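You operate a simulated robot arm through the tools that you are given. There is no shell and no other tool. Be economical: measure what you need, move in short steps, check, and stop when the job is done.

Carry out the task below with a simulated robot arm. There is one attempt and no reset: what you move stays moved.

## Task
Pair the blue controller with the console and put the green one in dock place 2.
Fine: console on, click the pair button once, then the controller's white button once; dock it with its grips to the room.
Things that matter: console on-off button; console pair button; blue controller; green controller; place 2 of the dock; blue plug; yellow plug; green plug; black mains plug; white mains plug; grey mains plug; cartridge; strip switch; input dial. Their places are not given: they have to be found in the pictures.

Only the result counts: the job must be done as asked and must still hold three seconds after the hand-in. Knocking over, shifting, dropping, spilling or breaking anything else fails it.

## Robot
A 6-joint arm with a two-finger parallel gripper, fixed in place. Base frame: the origin is at the foot of the arm, x ahead of it, y to its left, z up. Readings come in mm, degrees, newtons and seconds.
With the tool pointing down near the work surface it reaches from about 220 to 620 mm from the base axis. Its first joint turns from -66.0 to 66.0 degrees. Payload 2.7 kg.
The TCP is the grasp point between the finger pads, 23 mm short of the fingertips. In the tool frame z runs along the fingers and y along their closing line. The gripper opens to 94 mm. The fingers are 38 mm wide and 10 mm thick; the gripper's body (54 by 96 mm) begins 39 mm behind the TCP.
Orientation is told as [roll, pitch, yaw] about the base's x, y, z axes, in that order, counted from this pose: with the fingers straight down and closing along the base's y, the tool's x points along the base's -x, its y along +y and its z along -z.

## Interface
- The arm moves only by the tool drive_tool. Its arguments are lists of equal length, an entry for each row: "fingers": the gripper command, from -1 (fully open) to 1 (shut), values between in proportion; "delta_pos": the shift along the tool's x, y, z in cm, a list of three; "rot": the turn, a rotation vector about the tool's x, y, z in degrees, a list of three. In form: {"fingers": [fingers, ...], "delta_pos": [[tx, ty, tz], ...], "rot": [[wx, wy, wz], ...]}. A call has 1 to 10 rows; each row is the pose to reach, as a shift and turn from the pose commanded when the call began, along the tool's axes at that moment. Each row takes 0.2 s and may step no farther than 50 mm and 8.6 degrees from the row before; otherwise, or with a gripper value out of range, the whole call is refused. Where a pose cannot be reached the arm comes as near as it can. A force on the tool above 40 N (or 10 N above the force at the start of the call, whichever is more), or a blocked arm, ends the call early, and 0.2 s more pass. Each finger travels about 45 mm/s and halts on what it meets, pressing with about 26 N; the grip force reading is that of the motor and also rises with nothing between the fingers. The clock runs only during rows and for 0.2 s after the last one: add rows that repeat a pose to give the fingers time. The reply holds the time, the measured pose of the TCP, the force on the tool along the base axes, the opening and the grip force, in the units named above and with some noise.
- Cameras (640 x 400 px; columns grow to the right, rows downward): "scene" is fixed at [76.2, -437.3, 1390.2]; the picture's right is [0.76, -0.66, 0.00], its down [-0.46, -0.53, -0.72] and it looks along [0.47, 0.54, -0.70] (base axes); focal length 274 px, centre (320, 200). "wrist" rides on the gripper at [-39, 0, -44] in the tool frame; the picture's right is [0.00, -1.00, 0.00], its down [0.97, 0.00, -0.24] and it looks along [0.24, 0.00, 0.97] (tool axes); focal length 218 px, centre (320, 200).
- get_image(camera): a new picture of that camera. The clock stands still meanwhile.
- probe_pixels(camera, pixels): for up to 12 pixels [column, row] of the newest picture of that camera ("zoom" is the newest enlarged one), the place [x, y, z] in the base frame of the surface seen there, good to about 2 mm. The clock stands still meanwhile.
- zoom(camera, box): a new picture of the part [left, top, right, bottom] of that camera's present view, enlarged. The clock stands still meanwhile.
- job_done(): hands the job in; it is judged then, once.

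Keep the steps short. Do not move on a guess: measure, check each grasp and each placing, and mend mistakes. In all there are 80 turns and 38 pictures (those below and enlarged ones count). Leave the gripper open and the arm clear of the work at the hand-in unless told otherwise, and finish with a single line.

The tools are called after "Request:" by a JSON object that holds its "api" and its "payload". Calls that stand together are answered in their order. drive_tool: Moves the arm, as the interface text tells. Its arguments: {"type":"object","properties":{"fingers":{"type":"array","items":{"type":"number"}},"delta_pos":{"type":"array","items":{"type":"array","items":{"type":"number"}}},"rot":{"type":"array","items":{"type":"array","items":{"type":"number"}}}},"required":["fingers","delta_pos","rot"]} The other tools are called the same way: get_image (camera) takes a picture; probe_pixels (camera, pixels) gives the place of the surface under pixels of a picture; zoom (camera, box) takes an enlarged picture of a part of a camera's view; job_done () hands the job in.

At the start:

```text
time_s: 0.0
tool_pos: [466.5, -20.0, 1079.6]
orientation: [0.0, -0.1, 0.0]
ft_force: [0.2, 0.2, 0.8]
opening: 93.9
grasp_force: 0.2
```

scene: 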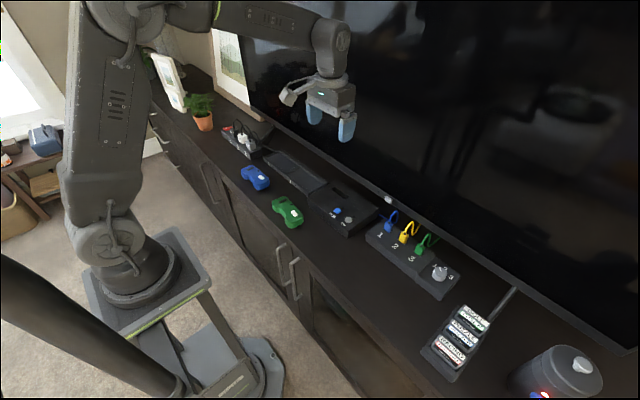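
wrist: 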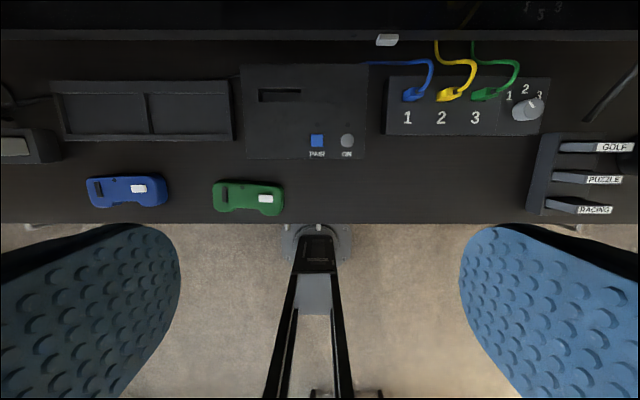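

I see the console (wrist about 305,110), the two controllers, the dock (145,110) and the strip at the left. I'll enlarge both views to find the details.

Request:
{"api": "zoom", "payload": {"camera": "wrist", "box": [30, 50, 390, 230]}}

Request:
{"api": "zoom", "payload": {"camera": "scene", "box": [200, 100, 400, 240]}}

```text
1.78 times, centred on (210, 140) of wrist
```

zoom: 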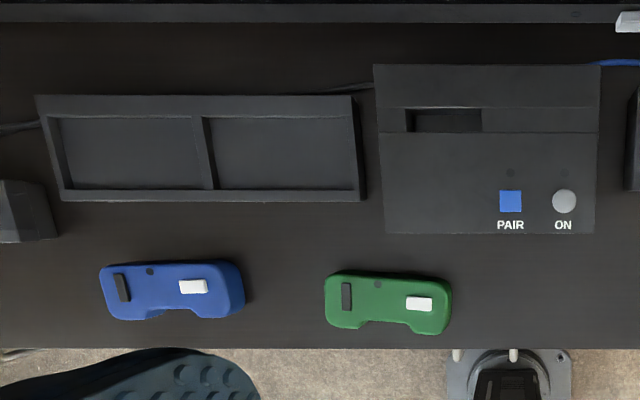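

```text
2.86 times, centred on (300, 170) of scene
```

zoom: 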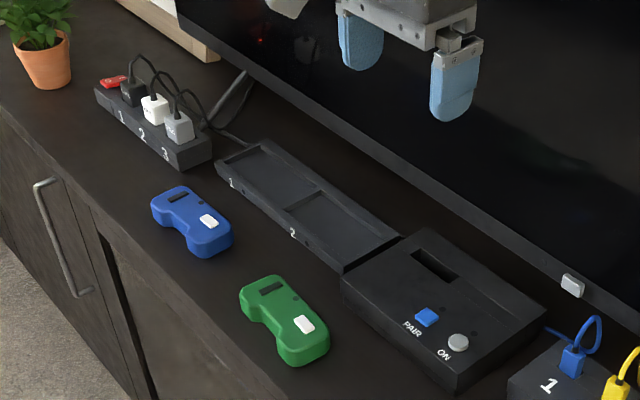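

I'll probe the buttons, controllers, dock place 2 and the console top in the wrist view, and the strip switch and plugs in the enlarged scene view.

Request:
{"api": "probe_pixels", "payload": {"camera": "wrist", "pixels": [[347, 140], [317, 140], [332, 130], [265.5, 198.5], [138.5, 189], [189, 114], [190, 87], [190, 137], [149, 114], [232, 114], [240, 196], [160, 192]]}}

Request:
{"api": "probe_pixels", "payload": {"camera": "zoom", "pixels": [[113, 82], [106, 84], [122, 79], [427, 316], [458, 342], [304, 324], [208, 221], [443, 310], [472, 334], [260, 40], [232, 183], [292, 233]]}}

Request:
{"api": "zoom", "payload": {"camera": "scene", "box": [220, 115, 290, 160]}}

```text
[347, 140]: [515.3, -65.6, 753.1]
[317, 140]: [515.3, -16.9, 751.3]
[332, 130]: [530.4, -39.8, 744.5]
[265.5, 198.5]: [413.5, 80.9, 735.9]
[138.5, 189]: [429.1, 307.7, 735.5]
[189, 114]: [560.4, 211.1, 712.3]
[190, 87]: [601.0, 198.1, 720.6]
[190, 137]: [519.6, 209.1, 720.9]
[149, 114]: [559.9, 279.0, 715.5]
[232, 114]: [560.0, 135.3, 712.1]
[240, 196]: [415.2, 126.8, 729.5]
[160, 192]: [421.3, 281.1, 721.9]
```

```text
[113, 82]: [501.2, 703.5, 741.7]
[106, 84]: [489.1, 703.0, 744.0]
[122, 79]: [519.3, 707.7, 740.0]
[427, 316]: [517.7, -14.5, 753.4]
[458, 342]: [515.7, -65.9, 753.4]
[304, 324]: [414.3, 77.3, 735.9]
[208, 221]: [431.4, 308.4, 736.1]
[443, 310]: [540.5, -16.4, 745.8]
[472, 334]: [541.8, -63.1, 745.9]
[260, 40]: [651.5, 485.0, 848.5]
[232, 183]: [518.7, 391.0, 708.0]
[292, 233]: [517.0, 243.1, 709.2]
```

```text
8.89 times, centred on (255, 138) of scene
```

zoom: 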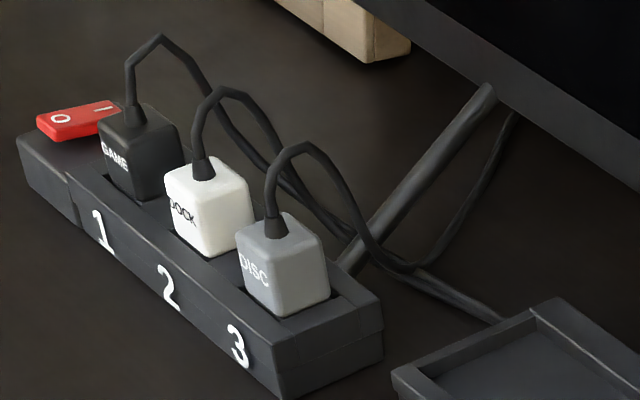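

The rocker's "I" end is pressed down, so the strip is on. Both console lamps are dark, so the console is off. The ON button is at (515.5, -65.8, 753). I'll shut the gripper and go 30 mm above it.

Request:
{"api": "drive_tool", "payload": {"fingers": [1, 1, 1, 1, 1, 1, 1, 1], "delta_pos": [[-0.7, -0.65, 3.9], [-1.4, -1.3, 7.8], [-2.1, -1.96, 11.7], [-2.8, -2.6, 15.6], [-3.5, -3.27, 19.5], [-4.2, -3.9, 23.4], [-4.9, -4.58, 27.3], [-4.9, -4.58, 27.3]], "rot": [[0, 0, 0], [0, 0, 0], [0, 0, 0], [0, 0, 0], [0, 0, 0], [0, 0, 0], [0, 0, 0], [0, 0, 0]]}}

```text
time_s: 1.8
tool_pos: [516.8, -68.0, 808.4]
orientation: [0.0, -0.1, 0.1]
ft_force: [-0.5, -1.2, 0.2]
opening: 0.1
grasp_force: 25.8
```

The tip is now at about z 785 and the button top at 753. I'll go down slowly until it touches and read the force, correcting y by 2 mm.

Request:
{"api": "drive_tool", "payload": {"fingers": [1, 1, 1, 1, 1], "delta_pos": [[0.1, 0.2, 1.5], [0.1, 0.2, 2.8], [0.1, 0.2, 3.2], [0.1, 0.2, 3.4], [0.1, 0.2, 3.5]], "rot": [[0, 0, 0], [0, 0, 0], [0, 0, 0], [0, 0, 0], [0, 0, 0]]}}

```text
time_s: 3.0
tool_pos: [514.4, -62.9, 771.1]
orientation: [0.0, 0.0, 0.0]
ft_force: [-0.9, -0.2, 1.5]
opening: 0.1
grasp_force: 26.0
```

The force is only 1.5 N. I'll look at the lamp and the contact before pressing further.

Request:
{"api": "zoom", "payload": {"camera": "scene", "box": [300, 170, 400, 240]}}

```text
5.71 times, centred on (350, 205) of scene
```

zoom: 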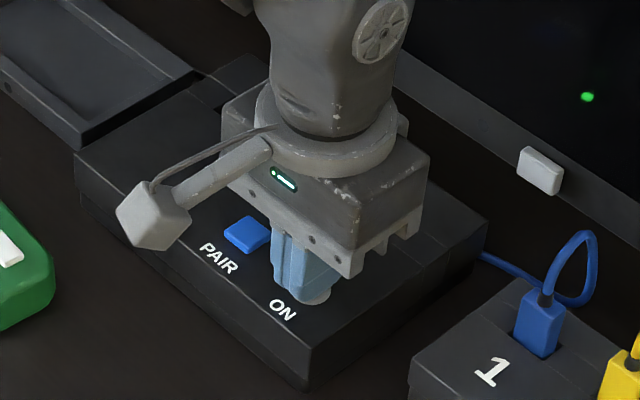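

A green dot has appeared on the screen at (587,96) of the enlargement, which may mean it is on. I'll lift and check the console lamp.

Request:
{"api": "drive_tool", "payload": {"fingers": [1, 1, 1], "delta_pos": [[0, 0, -1.5], [0, 0, -4], [0, 0, -7]], "rot": [[0, 0, 0], [0, 0, 0], [0, 0, 0]]}}

Request:
{"api": "zoom", "payload": {"camera": "scene", "box": [300, 160, 420, 240]}}

```text
time_s: 3.8
tool_pos: [514.2, -67.2, 843.2]
orientation: [0.0, -0.1, 0.1]
ft_force: [-0.2, -0.5, 0.5]
opening: 0.0
grasp_force: 25.7
```

```text
5.00 times, centred on (360, 200) of scene
```

zoom: 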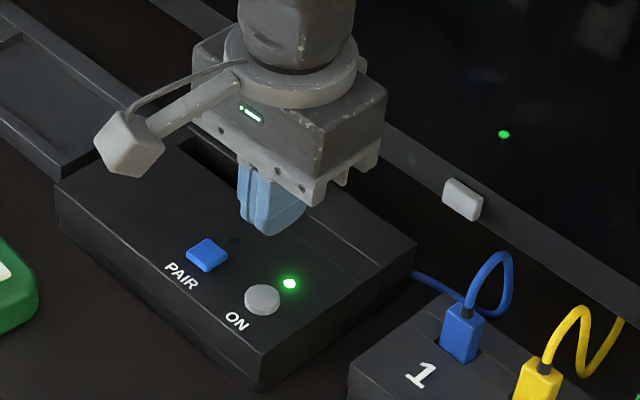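

The ON lamp is green. PAIR is at about (516.5, -15.7, 752), so I'll move over it, click once to the same depth and rise straight away.

Request:
{"api": "drive_tool", "payload": {"fingers": [1, 1, 1, 1, 1, 1, 1, 1, 1], "delta_pos": [[-0.1, 2.4, 0], [-0.15, 4.8, 0.5], [-0.15, 4.8, 3.5], [-0.15, 4.8, 6.2], [-0.15, 4.8, 6.7], [-0.15, 4.8, 6.9], [-0.15, 4.8, 7.0], [-0.15, 4.8, 5.0], [-0.15, 4.8, 1.0]], "rot": [[0, 0, 0], [0, 0, 0], [0, 0, 0], [0, 0, 0], [0, 0, 0], [0, 0, 0], [0, 0, 0], [0, 0, 0], [0, 0, 0]]}}

Request:
{"api": "zoom", "payload": {"camera": "scene", "box": [300, 160, 420, 240]}}

```text
time_s: 5.8
tool_pos: [516.9, -14.7, 832.1]
orientation: [0.0, -0.1, 0.1]
ft_force: [0.1, 0.8, 0.1]
opening: 0.2
grasp_force: 26.0
```

```text
5.00 times, centred on (360, 200) of scene
```

zoom: 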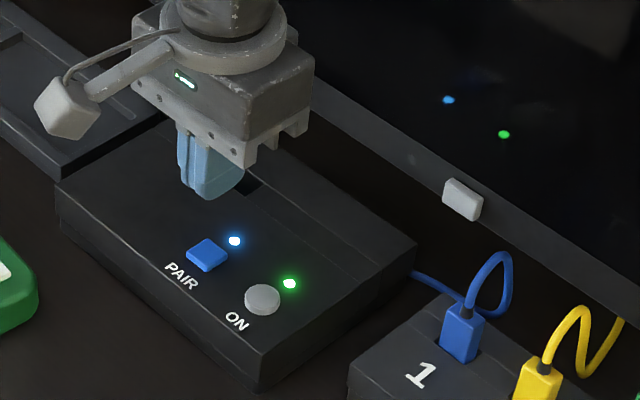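

The PAIR lamp is lit blue. I'll go straight over the blue controller's white button at (430, 308, 736).

Request:
{"api": "drive_tool", "payload": {"fingers": [1, 1, 1, 1, 1, 1, 1, 1, 1], "delta_pos": [[1.08, 4.05, 0.5], [2.15, 8.1, 1], [3.23, 12.15, 1.5], [4.3, 16.2, 2], [5.38, 20.25, 2.5], [6.45, 24.3, 3], [7.53, 28.35, 3.5], [8.6, 32.4, 4.2], [8.6, 32.4, 4.2]], "rot": [[0, 0, 0], [0, 0, 0], [0, 0, 0], [0, 0, 0], [0, 0, 0], [0, 0, 0], [0, 0, 0], [0, 0, 0], [0, 0, 0]]}}

```text
time_s: 7.8
tool_pos: [429.7, 311.3, 789.4]
orientation: [0.0, -0.1, -0.1]
ft_force: [-1.3, -0.1, 0.1]
opening: 0.2
grasp_force: 25.8
```

I'm above it with the tip at 767. I'll press down to about 3.5 mm below the button top and lift.

Request:
{"api": "drive_tool", "payload": {"fingers": [1, 1, 1, 1, 1, 1, 1], "delta_pos": [[0, 0, 1.5], [0, 0, 2.8], [0, 0, 3.1], [0, 0, 3.3], [0, 0, 3.45], [0, 0, 1.5], [0, 0, -3]], "rot": [[0, 0, 0], [0, 0, 0], [0, 0, 0], [0, 0, 0], [0, 0, 0], [0, 0, 0], [0, 0, 0]]}}

Request:
{"api": "zoom", "payload": {"camera": "scene", "box": [220, 140, 380, 240]}}

```text
time_s: 9.4
tool_pos: [430.7, 308.9, 819.5]
orientation: [-0.1, 0.1, 0.1]
ft_force: [1.0, -0.2, -0.2]
opening: 0.0
grasp_force: 26.7
```

```text
4.00 times, centred on (300, 190) of scene
```

zoom: 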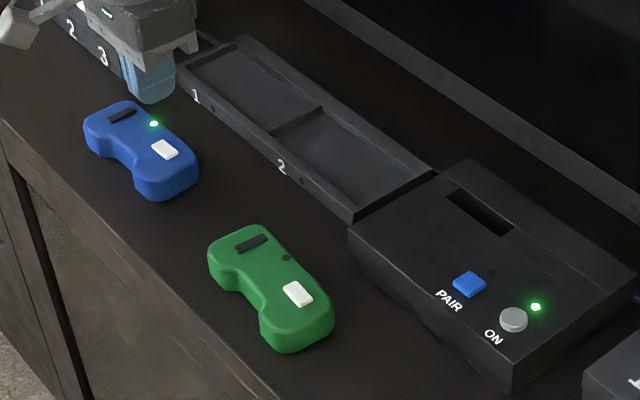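

Pairing is done: the blue controller's lamp is green and the PAIR lamp is out. Next I'll rise, open the gripper and move to view the green controller and dock place 2 from above.

Request:
{"api": "drive_tool", "payload": {"fingers": [-1, -1, -1, -1, -1, -1], "delta_pos": [[-0.5, -1, -4], [-1.5, -4.5, -6.5], [-2.5, -8.5, -8], [-3.5, -12.5, -8], [-4, -15.8, -8], [-4, -15.8, -8]], "rot": [[0, 0, 0], [0, 0, 0], [0, 0, 0], [0, 0, 0], [0, 0, 0], [0, 0, 0]]}}

Request:
{"api": "get_image", "payload": {"camera": "wrist"}}

```text
time_s: 10.8
tool_pos: [471.7, 152.1, 897.7]
orientation: [0.0, -0.2, 0.1]
ft_force: [1.1, 0.3, 0.0]
opening: 94.0
grasp_force: 0.0
```

```text
28 pictures are left
```

wrist: 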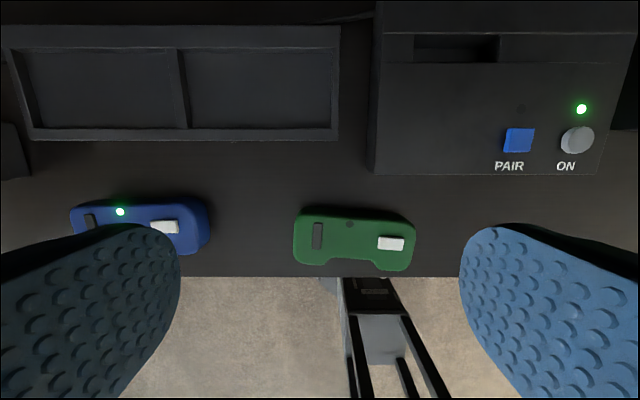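

Next I'll probe the green controller's outline and the rims and floor of dock place 2.

Request:
{"api": "probe_pixels", "payload": {"camera": "wrist", "pixels": [[297, 218], [294, 258], [414, 228], [406, 268], [324, 266], [343, 257], [372, 260], [345, 207], [317, 237], [390, 244], [354, 238], [354, 220]]}}

Request:
{"api": "probe_pixels", "payload": {"camera": "wrist", "pixels": [[181, 90], [190, 90], [334, 90], [325, 90], [260, 38], [260, 54], [260, 126], [260, 134], [260, 90], [172, 90], [340, 135], [340, 30]]}}

Request:
{"api": "zoom", "payload": {"camera": "wrist", "box": [160, 10, 440, 185]}}

Request:
{"api": "zoom", "payload": {"camera": "wrist", "box": [276, 190, 436, 290]}}

```text
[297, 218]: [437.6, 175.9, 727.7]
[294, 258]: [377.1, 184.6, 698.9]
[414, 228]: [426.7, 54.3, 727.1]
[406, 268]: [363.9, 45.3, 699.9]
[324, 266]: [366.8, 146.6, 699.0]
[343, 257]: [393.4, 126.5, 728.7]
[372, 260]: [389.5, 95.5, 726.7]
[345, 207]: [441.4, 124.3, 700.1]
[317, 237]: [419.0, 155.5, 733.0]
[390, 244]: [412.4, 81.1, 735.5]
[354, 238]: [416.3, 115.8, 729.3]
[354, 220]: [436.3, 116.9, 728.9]
```

```text
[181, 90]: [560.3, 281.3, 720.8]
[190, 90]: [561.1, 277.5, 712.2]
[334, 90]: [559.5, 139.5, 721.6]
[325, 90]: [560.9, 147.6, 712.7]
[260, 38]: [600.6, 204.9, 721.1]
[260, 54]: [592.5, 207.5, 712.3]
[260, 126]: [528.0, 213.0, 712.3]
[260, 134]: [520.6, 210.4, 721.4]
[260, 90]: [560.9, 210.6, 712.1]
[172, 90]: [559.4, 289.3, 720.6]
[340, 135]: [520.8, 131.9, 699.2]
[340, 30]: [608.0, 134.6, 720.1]
```

```text
2.29 times, centred on (300, 98) of wrist
```

zoom: 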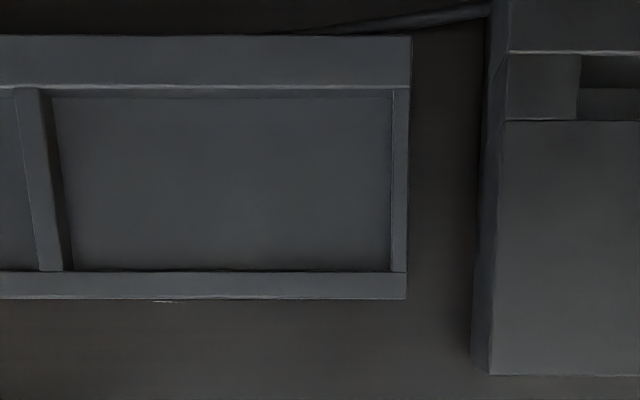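

```text
4.00 times, centred on (356, 240) of wrist
```

zoom: 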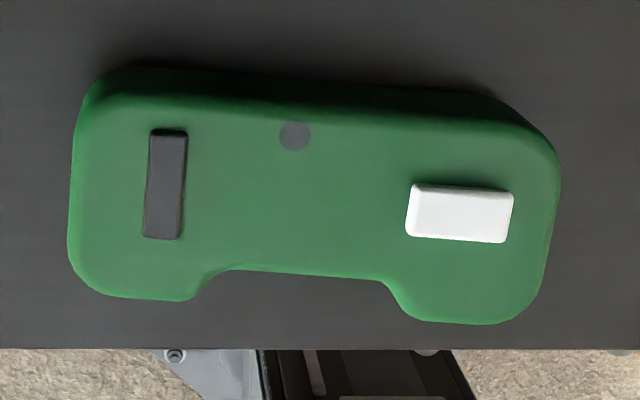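

Place 2's inside runs about x 525–593 and y 141–279, with its floor at 712 and rim at 721. The controller lies about -5° off square, grips already to the room. I'll probe its edges more closely in the enlargement.

Request:
{"api": "probe_pixels", "payload": {"camera": "zoom", "pixels": [[76, 200], [90, 200], [552, 220], [538, 220], [230, 262], [305, 266], [380, 274], [205, 285], [400, 297], [300, 82], [300, 108], [150, 292]]}}

Request:
{"api": "probe_pixels", "payload": {"camera": "zoom", "pixels": [[460, 315], [150, 80], [450, 95], [150, 72], [450, 90], [300, 75], [165, 184], [460, 213], [295, 135], [250, 262], [360, 271], [100, 270]]}}

```text
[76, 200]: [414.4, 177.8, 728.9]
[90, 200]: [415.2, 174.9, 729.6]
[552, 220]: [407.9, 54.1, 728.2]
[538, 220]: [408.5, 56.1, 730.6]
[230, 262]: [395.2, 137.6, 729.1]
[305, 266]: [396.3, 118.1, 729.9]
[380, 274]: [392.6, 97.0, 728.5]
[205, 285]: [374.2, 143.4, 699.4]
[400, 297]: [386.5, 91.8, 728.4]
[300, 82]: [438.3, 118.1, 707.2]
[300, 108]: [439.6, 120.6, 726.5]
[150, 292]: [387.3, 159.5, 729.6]
```

```text
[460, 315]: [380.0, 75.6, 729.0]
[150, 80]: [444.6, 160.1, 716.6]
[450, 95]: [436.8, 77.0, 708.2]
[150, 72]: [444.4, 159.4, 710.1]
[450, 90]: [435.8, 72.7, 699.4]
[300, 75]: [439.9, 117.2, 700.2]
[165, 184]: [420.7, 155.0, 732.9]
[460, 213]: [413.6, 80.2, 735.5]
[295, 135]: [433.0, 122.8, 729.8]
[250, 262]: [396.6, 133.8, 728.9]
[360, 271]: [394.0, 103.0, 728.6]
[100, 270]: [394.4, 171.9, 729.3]
```

The waist is 45 mm deep, centred at about (417.3, 117.3), and the yaw is -5.2°. I'll turn the tool 85.2° so it closes across the waist with one finger in the notch, and hover at z 800.

Request:
{"api": "drive_tool", "payload": {"fingers": [-1, -1, -1, -1, -1, -1, -1, -1, -1, -1], "delta_pos": [[0.53, -0.33, 1], [1.05, -0.66, 2], [1.58, -0.99, 3], [2.1, -1.32, 4], [2.64, -1.65, 5], [3.16, -1.98, 6], [3.69, -2.3, 7], [4.2, -2.63, 8], [4.74, -2.96, 9], [5.27, -3.29, 9.96]], "rot": [[0, 0, -8.52], [0, 0, -17.04], [0, 0, -25.56], [0, 0, -34.08], [0, 0, -42.6], [0, 0, -51.12], [0, 0, -59.64], [0, 0, -68.16], [0, 0, -76.68], [0, 0, -85.2]]}}

Request:
{"api": "get_image", "payload": {"camera": "wrist"}}

```text
time_s: 13.0
tool_pos: [417.6, 116.5, 800.5]
orientation: [-0.1, 0.0, 85.4]
ft_force: [0.1, -0.3, 0.3]
opening: 94.1
grasp_force: 0.0
```

```text
25 pictures are left
```

wrist: 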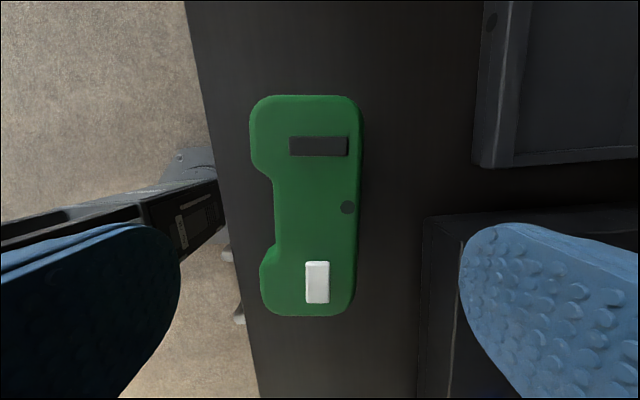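

The controller is square in view and centred between the fingers. I'll go down 65 mm so the tips stop at z 712, leaving room below for the dock rim, and then close.

Request:
{"api": "drive_tool", "payload": {"fingers": [-0.5, -0.5, -0.5, -0.5], "delta_pos": [[0, 0, 3], [0, 0, 5.5], [0, 0, 6.5], [0, 0, 6.5]], "rot": [[0, 0, 0], [0, 0, 0], [0, 0, 0], [0, 0, 0]]}}

Request:
{"api": "zoom", "payload": {"camera": "scene", "box": [230, 160, 350, 240]}}

```text
time_s: 14.0
tool_pos: [418.5, 117.5, 736.0]
orientation: [-0.1, 0.1, 85.2]
ft_force: [0.5, -0.2, -0.2]
opening: 70.6
grasp_force: 0.0
```

```text
5.00 times, centred on (290, 200) of scene
```

zoom: 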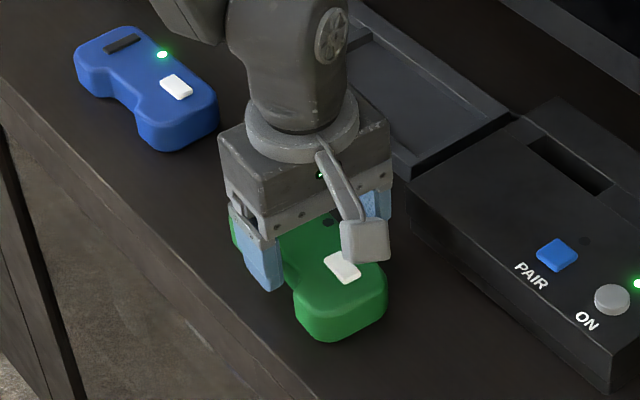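

The fingers straddle the waist. I'll check where the grey block on the wrist bracket is, at (365,242) in the enlargement, so it won't hit anything at the dock.

Request:
{"api": "probe_pixels", "payload": {"camera": "zoom", "pixels": [[365, 242], [350, 258], [382, 258], [260, 288], [235, 270], [380, 200], [417, 190], [490, 120]]}}

Request:
{"api": "drive_tool", "payload": {"fingers": [0, 0.3, 1, 1, 1], "delta_pos": [[0, 0, 0], [0, 0, 0], [0, 0, 0], [0, 0, 0], [0, 0, 0]], "rot": [[0, 0, 0], [0, 0, 0], [0, 0, 0], [0, 0, 0], [0, 0, 0]]}}

```text
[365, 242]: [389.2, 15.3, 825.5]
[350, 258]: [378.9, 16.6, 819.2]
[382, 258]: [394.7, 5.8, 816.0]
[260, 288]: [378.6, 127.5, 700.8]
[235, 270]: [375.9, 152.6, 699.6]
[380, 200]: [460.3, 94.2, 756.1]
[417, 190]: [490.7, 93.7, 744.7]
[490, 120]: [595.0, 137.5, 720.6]
```

```text
time_s: 15.2
tool_pos: [418.4, 116.5, 736.5]
orientation: [0.0, 0.0, 85.3]
ft_force: [1.3, 0.4, 0.7]
opening: 48.4
grasp_force: 25.8
```

The grip closed at 48.4 mm on the waist, and the block is high (z above 810), so it will clear. I'll lift 80 mm and check.

Request:
{"api": "drive_tool", "payload": {"fingers": [1, 1, 1, 1, 1], "delta_pos": [[0, 0, -0.5], [0, 0, -2], [0, 0, -4.5], [0, 0, -8], [0, 0, -8]], "rot": [[0, 0, 0], [0, 0, 0], [0, 0, 0], [0, 0, 0], [0, 0, 0]]}}

Request:
{"api": "get_image", "payload": {"camera": "wrist"}}

Request:
{"api": "zoom", "payload": {"camera": "scene", "box": [230, 140, 350, 220]}}

```text
time_s: 16.4
tool_pos: [418.0, 119.7, 815.5]
orientation: [0.0, 0.0, 85.3]
ft_force: [0.5, 0.4, -2.1]
opening: 48.6
grasp_force: 26.1
```

```text
23 pictures are left
```

wrist: 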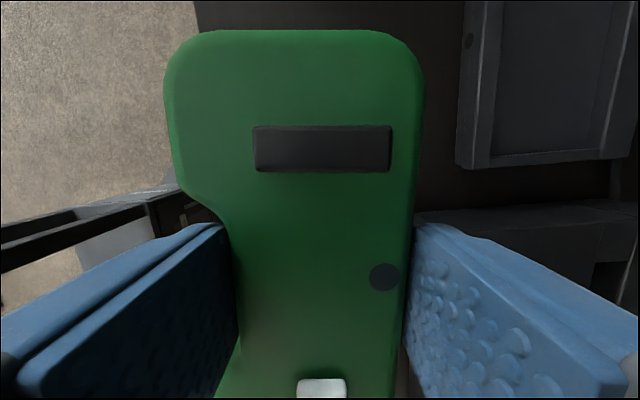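

```text
5.00 times, centred on (290, 180) of scene
```

zoom: 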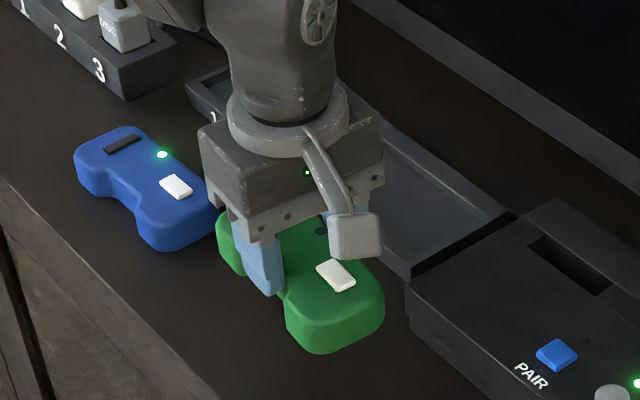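

It's held level. I'll probe the held controller to get its exact offset and tilt relative to the tool.

Request:
{"api": "probe_pixels", "payload": {"camera": "wrist", "pixels": [[250, 36], [340, 36], [174, 100], [418, 100], [180, 150], [322, 149], [322, 388], [384, 277], [250, 250], [400, 230], [300, 60], [300, 340]]}}

Request:
{"api": "probe_pixels", "payload": {"camera": "zoom", "pixels": [[335, 273], [288, 305], [382, 300], [335, 300], [370, 310], [300, 312]]}}

```text
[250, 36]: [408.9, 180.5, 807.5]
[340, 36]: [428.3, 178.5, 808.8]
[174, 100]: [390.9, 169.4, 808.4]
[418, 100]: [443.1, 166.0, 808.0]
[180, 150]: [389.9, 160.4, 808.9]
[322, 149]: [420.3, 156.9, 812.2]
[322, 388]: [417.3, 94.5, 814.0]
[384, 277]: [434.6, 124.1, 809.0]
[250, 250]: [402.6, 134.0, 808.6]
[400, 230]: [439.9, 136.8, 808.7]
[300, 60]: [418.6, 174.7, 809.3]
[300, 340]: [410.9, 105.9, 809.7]
```

```text
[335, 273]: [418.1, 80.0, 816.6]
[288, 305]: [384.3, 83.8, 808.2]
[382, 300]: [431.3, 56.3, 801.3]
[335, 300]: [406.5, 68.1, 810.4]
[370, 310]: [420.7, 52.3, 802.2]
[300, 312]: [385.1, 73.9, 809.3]
```

It's level and centred in the grip, about 6 mm roomward of the TCP. I'll carry it over place 2 to TCP (565, 209.8), squaring the yaw to 90° at the same height.

Request:
{"api": "drive_tool", "payload": {"fingers": [1, 1, 1, 1, 1, 1, 1, 1], "delta_pos": [[-1.7, -2.3, 0], [-3.5, -4.6, 0], [-5.2, -6.95, 0], [-7, -9.3, 0], [-8.7, -11.6, 0], [-10.45, -13.94, 0], [-10.45, -13.94, 0], [-10.45, -13.94, 0]], "rot": [[0, 0, -0.8], [0, 0, -1.7], [0, 0, -2.6], [0, 0, -3.5], [0, 0, -4.4], [0, 0, -5.2], [0, 0, -5.2], [0, 0, -5.2]]}}

Request:
{"api": "get_image", "payload": {"camera": "wrist"}}

Request:
{"api": "zoom", "payload": {"camera": "scene", "box": [250, 120, 370, 200]}}

```text
time_s: 18.2
tool_pos: [563.9, 209.5, 813.3]
orientation: [0.0, 0.1, 90.5]
ft_force: [0.7, 0.0, -2.0]
opening: 48.6
grasp_force: 26.0
```

```text
21 pictures are left
```

wrist: 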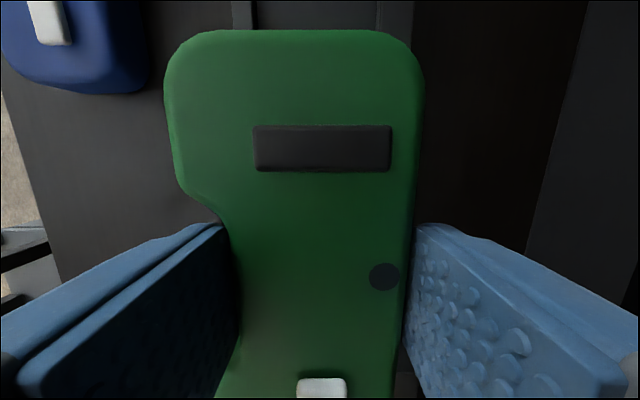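

```text
5.00 times, centred on (310, 160) of scene
```

zoom: 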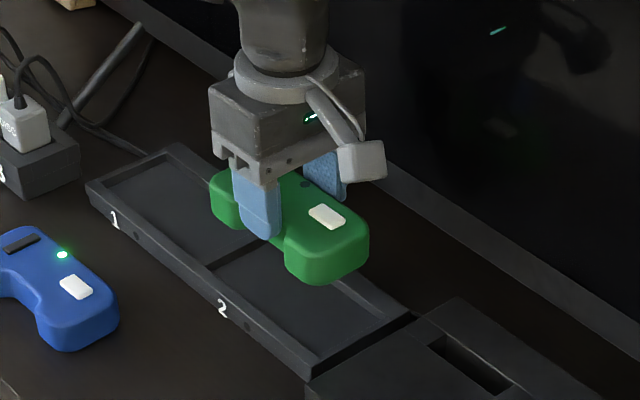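

I'll probe the held controller's edges to check its place over the pocket (target centre x 559.3, y 210.3).

Request:
{"api": "probe_pixels", "payload": {"camera": "wrist", "pixels": [[230, 37], [360, 37], [174, 110], [418, 110], [184, 180], [420, 180], [322, 149], [322, 389], [254, 129], [390, 129]]}}

Request:
{"api": "probe_pixels", "payload": {"camera": "zoom", "pixels": [[328, 216], [364, 228], [358, 250], [330, 265], [290, 245], [295, 265], [305, 183], [320, 270], [362, 240], [345, 240]]}}

```text
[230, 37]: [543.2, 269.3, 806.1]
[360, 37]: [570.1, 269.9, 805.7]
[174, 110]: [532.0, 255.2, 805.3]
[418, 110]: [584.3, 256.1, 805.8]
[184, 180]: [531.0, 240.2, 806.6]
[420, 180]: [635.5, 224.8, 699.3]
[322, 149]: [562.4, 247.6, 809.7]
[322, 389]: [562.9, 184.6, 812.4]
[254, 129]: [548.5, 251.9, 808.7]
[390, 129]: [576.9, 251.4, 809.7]
```

```text
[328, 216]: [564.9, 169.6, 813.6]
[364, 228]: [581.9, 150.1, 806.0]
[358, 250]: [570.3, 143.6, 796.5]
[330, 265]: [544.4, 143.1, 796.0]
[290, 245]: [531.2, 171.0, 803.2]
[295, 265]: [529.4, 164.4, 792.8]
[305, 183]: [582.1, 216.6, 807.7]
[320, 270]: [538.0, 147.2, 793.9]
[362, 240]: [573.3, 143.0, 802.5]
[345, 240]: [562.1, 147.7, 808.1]
```

The controller's centre is at about (558, 206.8), so it needs +3.5 mm in y and +1 in x. I'll check the pocket walls once more in this enlargement.

Request:
{"api": "probe_pixels", "payload": {"camera": "zoom", "pixels": [[402, 318], [394, 318], [386, 318], [378, 318], [370, 318], [300, 340], [302, 334], [304, 328], [308, 322], [205, 262], [215, 264], [225, 266]]}}

Request:
{"api": "zoom", "payload": {"camera": "scene", "box": [285, 165, 345, 200]}}

```text
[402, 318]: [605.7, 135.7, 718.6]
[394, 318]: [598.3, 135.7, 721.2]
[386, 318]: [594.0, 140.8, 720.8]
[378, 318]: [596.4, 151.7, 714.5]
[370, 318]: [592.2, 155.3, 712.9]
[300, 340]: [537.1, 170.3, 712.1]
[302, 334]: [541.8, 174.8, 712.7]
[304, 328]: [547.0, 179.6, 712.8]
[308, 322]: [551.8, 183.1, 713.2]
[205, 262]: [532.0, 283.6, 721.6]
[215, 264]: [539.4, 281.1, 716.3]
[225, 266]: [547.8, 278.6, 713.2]
```

```text
10.67 times, centred on (315, 182) of scene
```

zoom: 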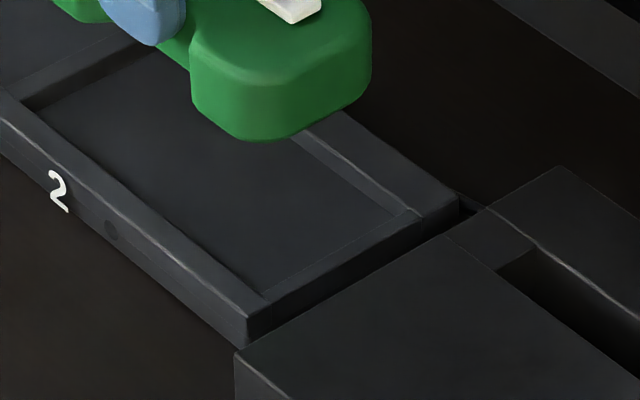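

I'll confirm the front and side inner walls in this closer view.

Request:
{"api": "probe_pixels", "payload": {"camera": "zoom", "pixels": [[150, 180], [150, 195], [150, 203], [150, 212], [330, 255], [330, 262], [330, 270], [345, 165], [355, 165], [365, 165], [85, 65], [75, 65]]}}

```text
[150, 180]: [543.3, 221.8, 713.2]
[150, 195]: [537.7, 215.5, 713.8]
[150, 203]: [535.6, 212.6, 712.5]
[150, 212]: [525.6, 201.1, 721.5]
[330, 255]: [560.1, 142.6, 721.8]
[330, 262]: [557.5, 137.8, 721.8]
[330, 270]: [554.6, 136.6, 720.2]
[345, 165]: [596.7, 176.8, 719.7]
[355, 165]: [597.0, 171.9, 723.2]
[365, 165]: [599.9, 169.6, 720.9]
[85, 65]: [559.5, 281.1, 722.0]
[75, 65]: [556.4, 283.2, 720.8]
```

The pocket centre is (560.3, 210.7). I'll shift +2 mm in x and +3.7 in y, then lower 55 mm to just above the rim.

Request:
{"api": "drive_tool", "payload": {"fingers": [1, 1, 1, 1, 1], "delta_pos": [[-0.37, -0.2, 0], [-0.37, -0.2, 2], [-0.37, -0.2, 4], [-0.37, -0.2, 5], [-0.37, -0.2, 5]], "rot": [[0, 0, 0], [0, 0, 0], [0, 0, 0], [0, 0, 0], [0, 0, 0]]}}

Request:
{"api": "zoom", "payload": {"camera": "scene", "box": [250, 130, 350, 200]}}

Request:
{"api": "get_image", "payload": {"camera": "wrist"}}

```text
time_s: 19.4
tool_pos: [566.9, 214.3, 765.2]
orientation: [-0.2, 0.1, 90.5]
ft_force: [0.1, -0.3, -1.1]
opening: 48.7
grasp_force: 26.4
```

```text
5.71 times, centred on (300, 165) of scene
```

zoom: 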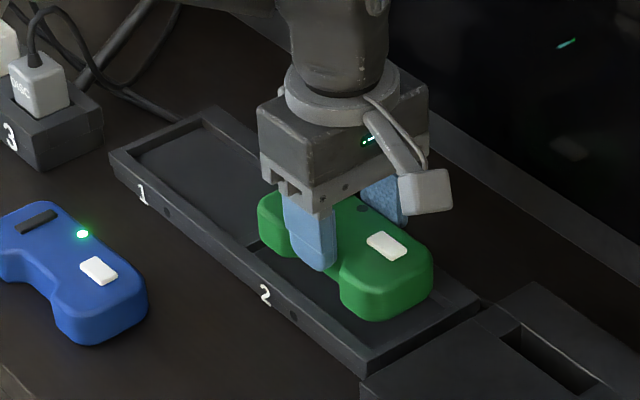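

```text
17 pictures are left
```

wrist: 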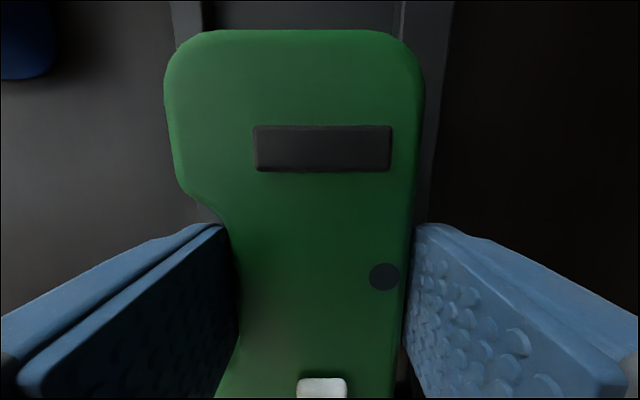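

Request:
{"api": "probe_pixels", "payload": {"camera": "zoom", "pixels": [[387, 245], [428, 255], [425, 275], [385, 318], [352, 300], [365, 312], [362, 208], [400, 270], [345, 265], [415, 295]]}}

Request:
{"api": "probe_pixels", "payload": {"camera": "wrist", "pixels": [[290, 37], [174, 110], [418, 110], [322, 149], [184, 15], [405, 15], [168, 80], [430, 100], [440, 60]]}}

```text
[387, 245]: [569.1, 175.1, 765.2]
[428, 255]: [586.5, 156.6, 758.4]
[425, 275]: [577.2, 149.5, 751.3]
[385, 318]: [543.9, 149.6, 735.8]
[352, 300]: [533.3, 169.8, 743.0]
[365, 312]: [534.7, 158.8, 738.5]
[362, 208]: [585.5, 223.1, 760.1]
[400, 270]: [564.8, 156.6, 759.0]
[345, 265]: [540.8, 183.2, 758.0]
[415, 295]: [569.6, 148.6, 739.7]
```

```text
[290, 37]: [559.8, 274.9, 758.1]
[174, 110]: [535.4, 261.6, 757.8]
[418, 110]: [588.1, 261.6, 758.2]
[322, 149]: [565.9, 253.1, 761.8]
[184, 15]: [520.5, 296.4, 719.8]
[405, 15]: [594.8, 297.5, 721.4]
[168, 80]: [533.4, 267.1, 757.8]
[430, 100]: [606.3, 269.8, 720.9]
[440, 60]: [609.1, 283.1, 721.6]
```

The controller is now centred at about (561.7, 212.4), and its bottom is at about 728. I'll correct by -1.2 in x and -1.6 in y, and lower slowly to the floor, watching the force.

Request:
{"api": "drive_tool", "payload": {"fingers": [1, 1, 1, 1, 1], "delta_pos": [[0.16, 0.12, 0], [0.16, 0.12, 0.6], [0.16, 0.12, 1.1], [0.16, 0.12, 1.4], [0.16, 0.12, 1.4]], "rot": [[0, 0, 0], [0, 0, 0], [0, 0, 0], [0, 0, 0], [0, 0, 0]]}}

Request:
{"api": "zoom", "payload": {"camera": "scene", "box": [265, 140, 345, 195]}}

```text
time_s: 20.6
tool_pos: [566.7, 211.7, 750.9]
orientation: [-0.1, 0.1, 90.5]
ft_force: [-0.2, 0.1, -1.1]
opening: 48.6
grasp_force: 26.5
```

```text
7.27 times, centred on (305, 168) of scene
```

zoom: 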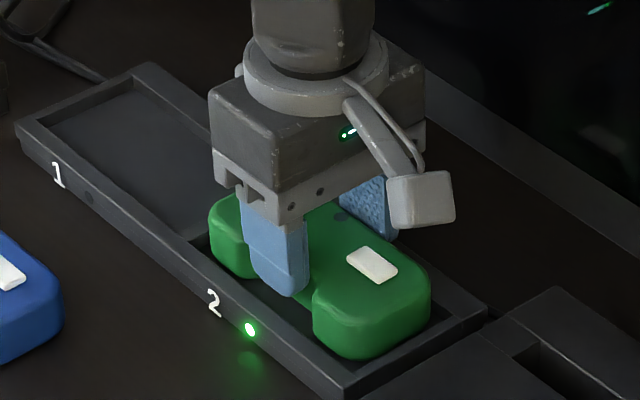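

The place 2 lamp has come on green and the controller is inside the rim. I'll lower a few more mm in small steps until it rests on the floor.

Request:
{"api": "drive_tool", "payload": {"fingers": [1, 1, 1, 1], "delta_pos": [[0, 0, 0.1], [0, 0, 0.2], [0, 0, 0.3], [0, 0, 0.3]], "rot": [[0, 0, 0], [0, 0, 0], [0, 0, 0], [0, 0, 0]]}}

```text
time_s: 21.6
tool_pos: [565.8, 212.8, 749.4]
orientation: [-0.4, 0.0, 90.6]
ft_force: [1.0, -2.7, 10.3]
opening: 48.6
grasp_force: 26.1
```

The upward force is 10 N, so it's resting on the floor. I'll ease up 1 mm, open the fingers to about 70 mm and then rise.

Request:
{"api": "drive_tool", "payload": {"fingers": [0.0, -0.3, -0.5, -0.5, -0.5, -0.5, -0.5], "delta_pos": [[0, 0, -0.1], [0, 0, -0.1], [0, 0, -0.1], [0, 0, -0.1], [0, 0, -2], [0, 0, -5], [0, 0, -9]], "rot": [[0, 0, 0], [0, 0, 0], [0, 0, 0], [0, 0, 0], [0, 0, 0], [0, 0, 0], [0, 0, 0]]}}

Request:
{"api": "zoom", "payload": {"camera": "scene", "box": [235, 130, 395, 240]}}

Request:
{"api": "get_image", "payload": {"camera": "wrist"}}

```text
time_s: 23.2
tool_pos: [566.4, 214.0, 836.2]
orientation: [-0.1, -0.1, 90.5]
ft_force: [0.2, -0.3, 0.3]
opening: 70.5
grasp_force: 0.0
```

```text
3.64 times, centred on (315, 185) of scene
```

zoom: 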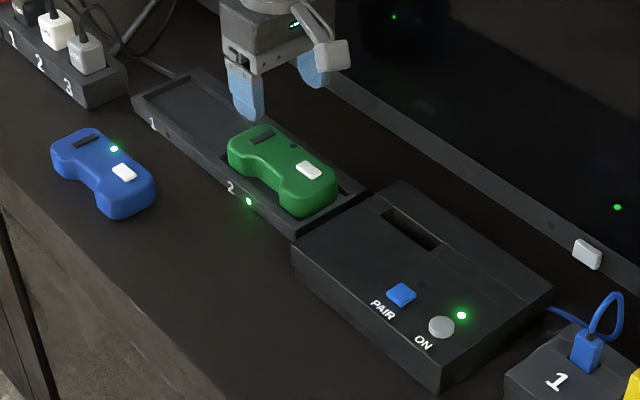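

```text
14 pictures are left
```

wrist: 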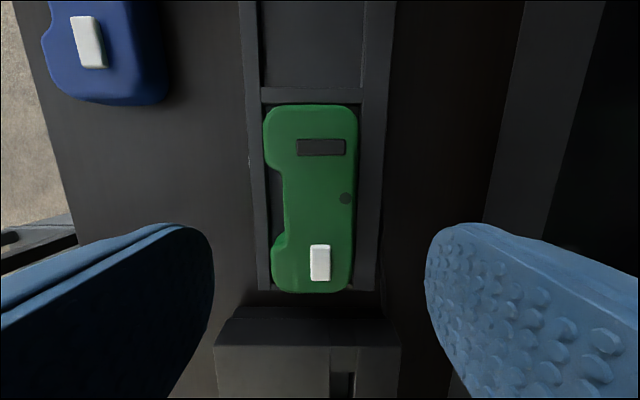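

The lamps for place 2, blue and ON are all green. I'll check that the controller lies flat in the pocket.

Request:
{"api": "probe_pixels", "payload": {"camera": "wrist", "pixels": [[275, 120], [345, 120], [285, 280], [345, 280], [320, 200], [310, 108], [310, 290], [282, 280], [268, 130], [354, 150]]}}

Request:
{"api": "probe_pixels", "payload": {"camera": "zoom", "pixels": [[240, 145], [265, 150], [290, 195], [325, 185], [300, 145], [310, 205], [325, 200]]}}

```text
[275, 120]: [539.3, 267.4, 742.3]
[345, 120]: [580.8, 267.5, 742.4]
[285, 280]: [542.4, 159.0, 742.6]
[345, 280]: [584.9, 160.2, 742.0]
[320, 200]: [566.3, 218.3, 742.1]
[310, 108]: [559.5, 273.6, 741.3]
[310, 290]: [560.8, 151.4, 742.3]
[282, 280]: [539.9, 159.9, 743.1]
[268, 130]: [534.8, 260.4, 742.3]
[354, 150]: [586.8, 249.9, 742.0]
```

```text
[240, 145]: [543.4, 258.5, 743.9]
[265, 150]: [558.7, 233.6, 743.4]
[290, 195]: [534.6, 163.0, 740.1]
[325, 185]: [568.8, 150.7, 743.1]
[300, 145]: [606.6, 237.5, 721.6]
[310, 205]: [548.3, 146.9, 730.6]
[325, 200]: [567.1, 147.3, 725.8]
```

It lies flat, with the top at 742 all over and inside all the walls, grips to the room. I'll open fully and draw the arm up and back.

Request:
{"api": "drive_tool", "payload": {"fingers": [-1, -1, -1, -1, -1], "delta_pos": [[0, 0, -4], [0, 1, -8], [0, 3, -12], [0, 5, -15], [0, 5, -15]], "rot": [[0, 0, 0], [0, 0, 0], [0, 0, 0], [0, 0, 0], [0, 0, 0]]}}

Request:
{"api": "get_image", "payload": {"camera": "scene"}}

```text
time_s: 24.4
tool_pos: [518.3, 214.5, 988.1]
orientation: [0.0, 0.1, 90.5]
ft_force: [-0.3, -0.7, 0.2]
opening: 94.0
grasp_force: 0.1
```

```text
13 pictures are left
```

scene: 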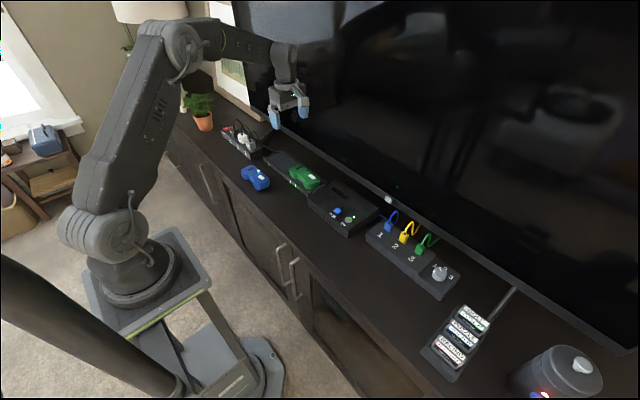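

The arm is clear, the gripper is open and nothing else has moved, so I'm handing in.

Request:
{"api": "job_done", "payload": {}}

```text
The job is handed in.
```

The console is on, the blue controller is paired with it, and the green controller is in dock place 2 with its grips to the room and the place's lamp lit.
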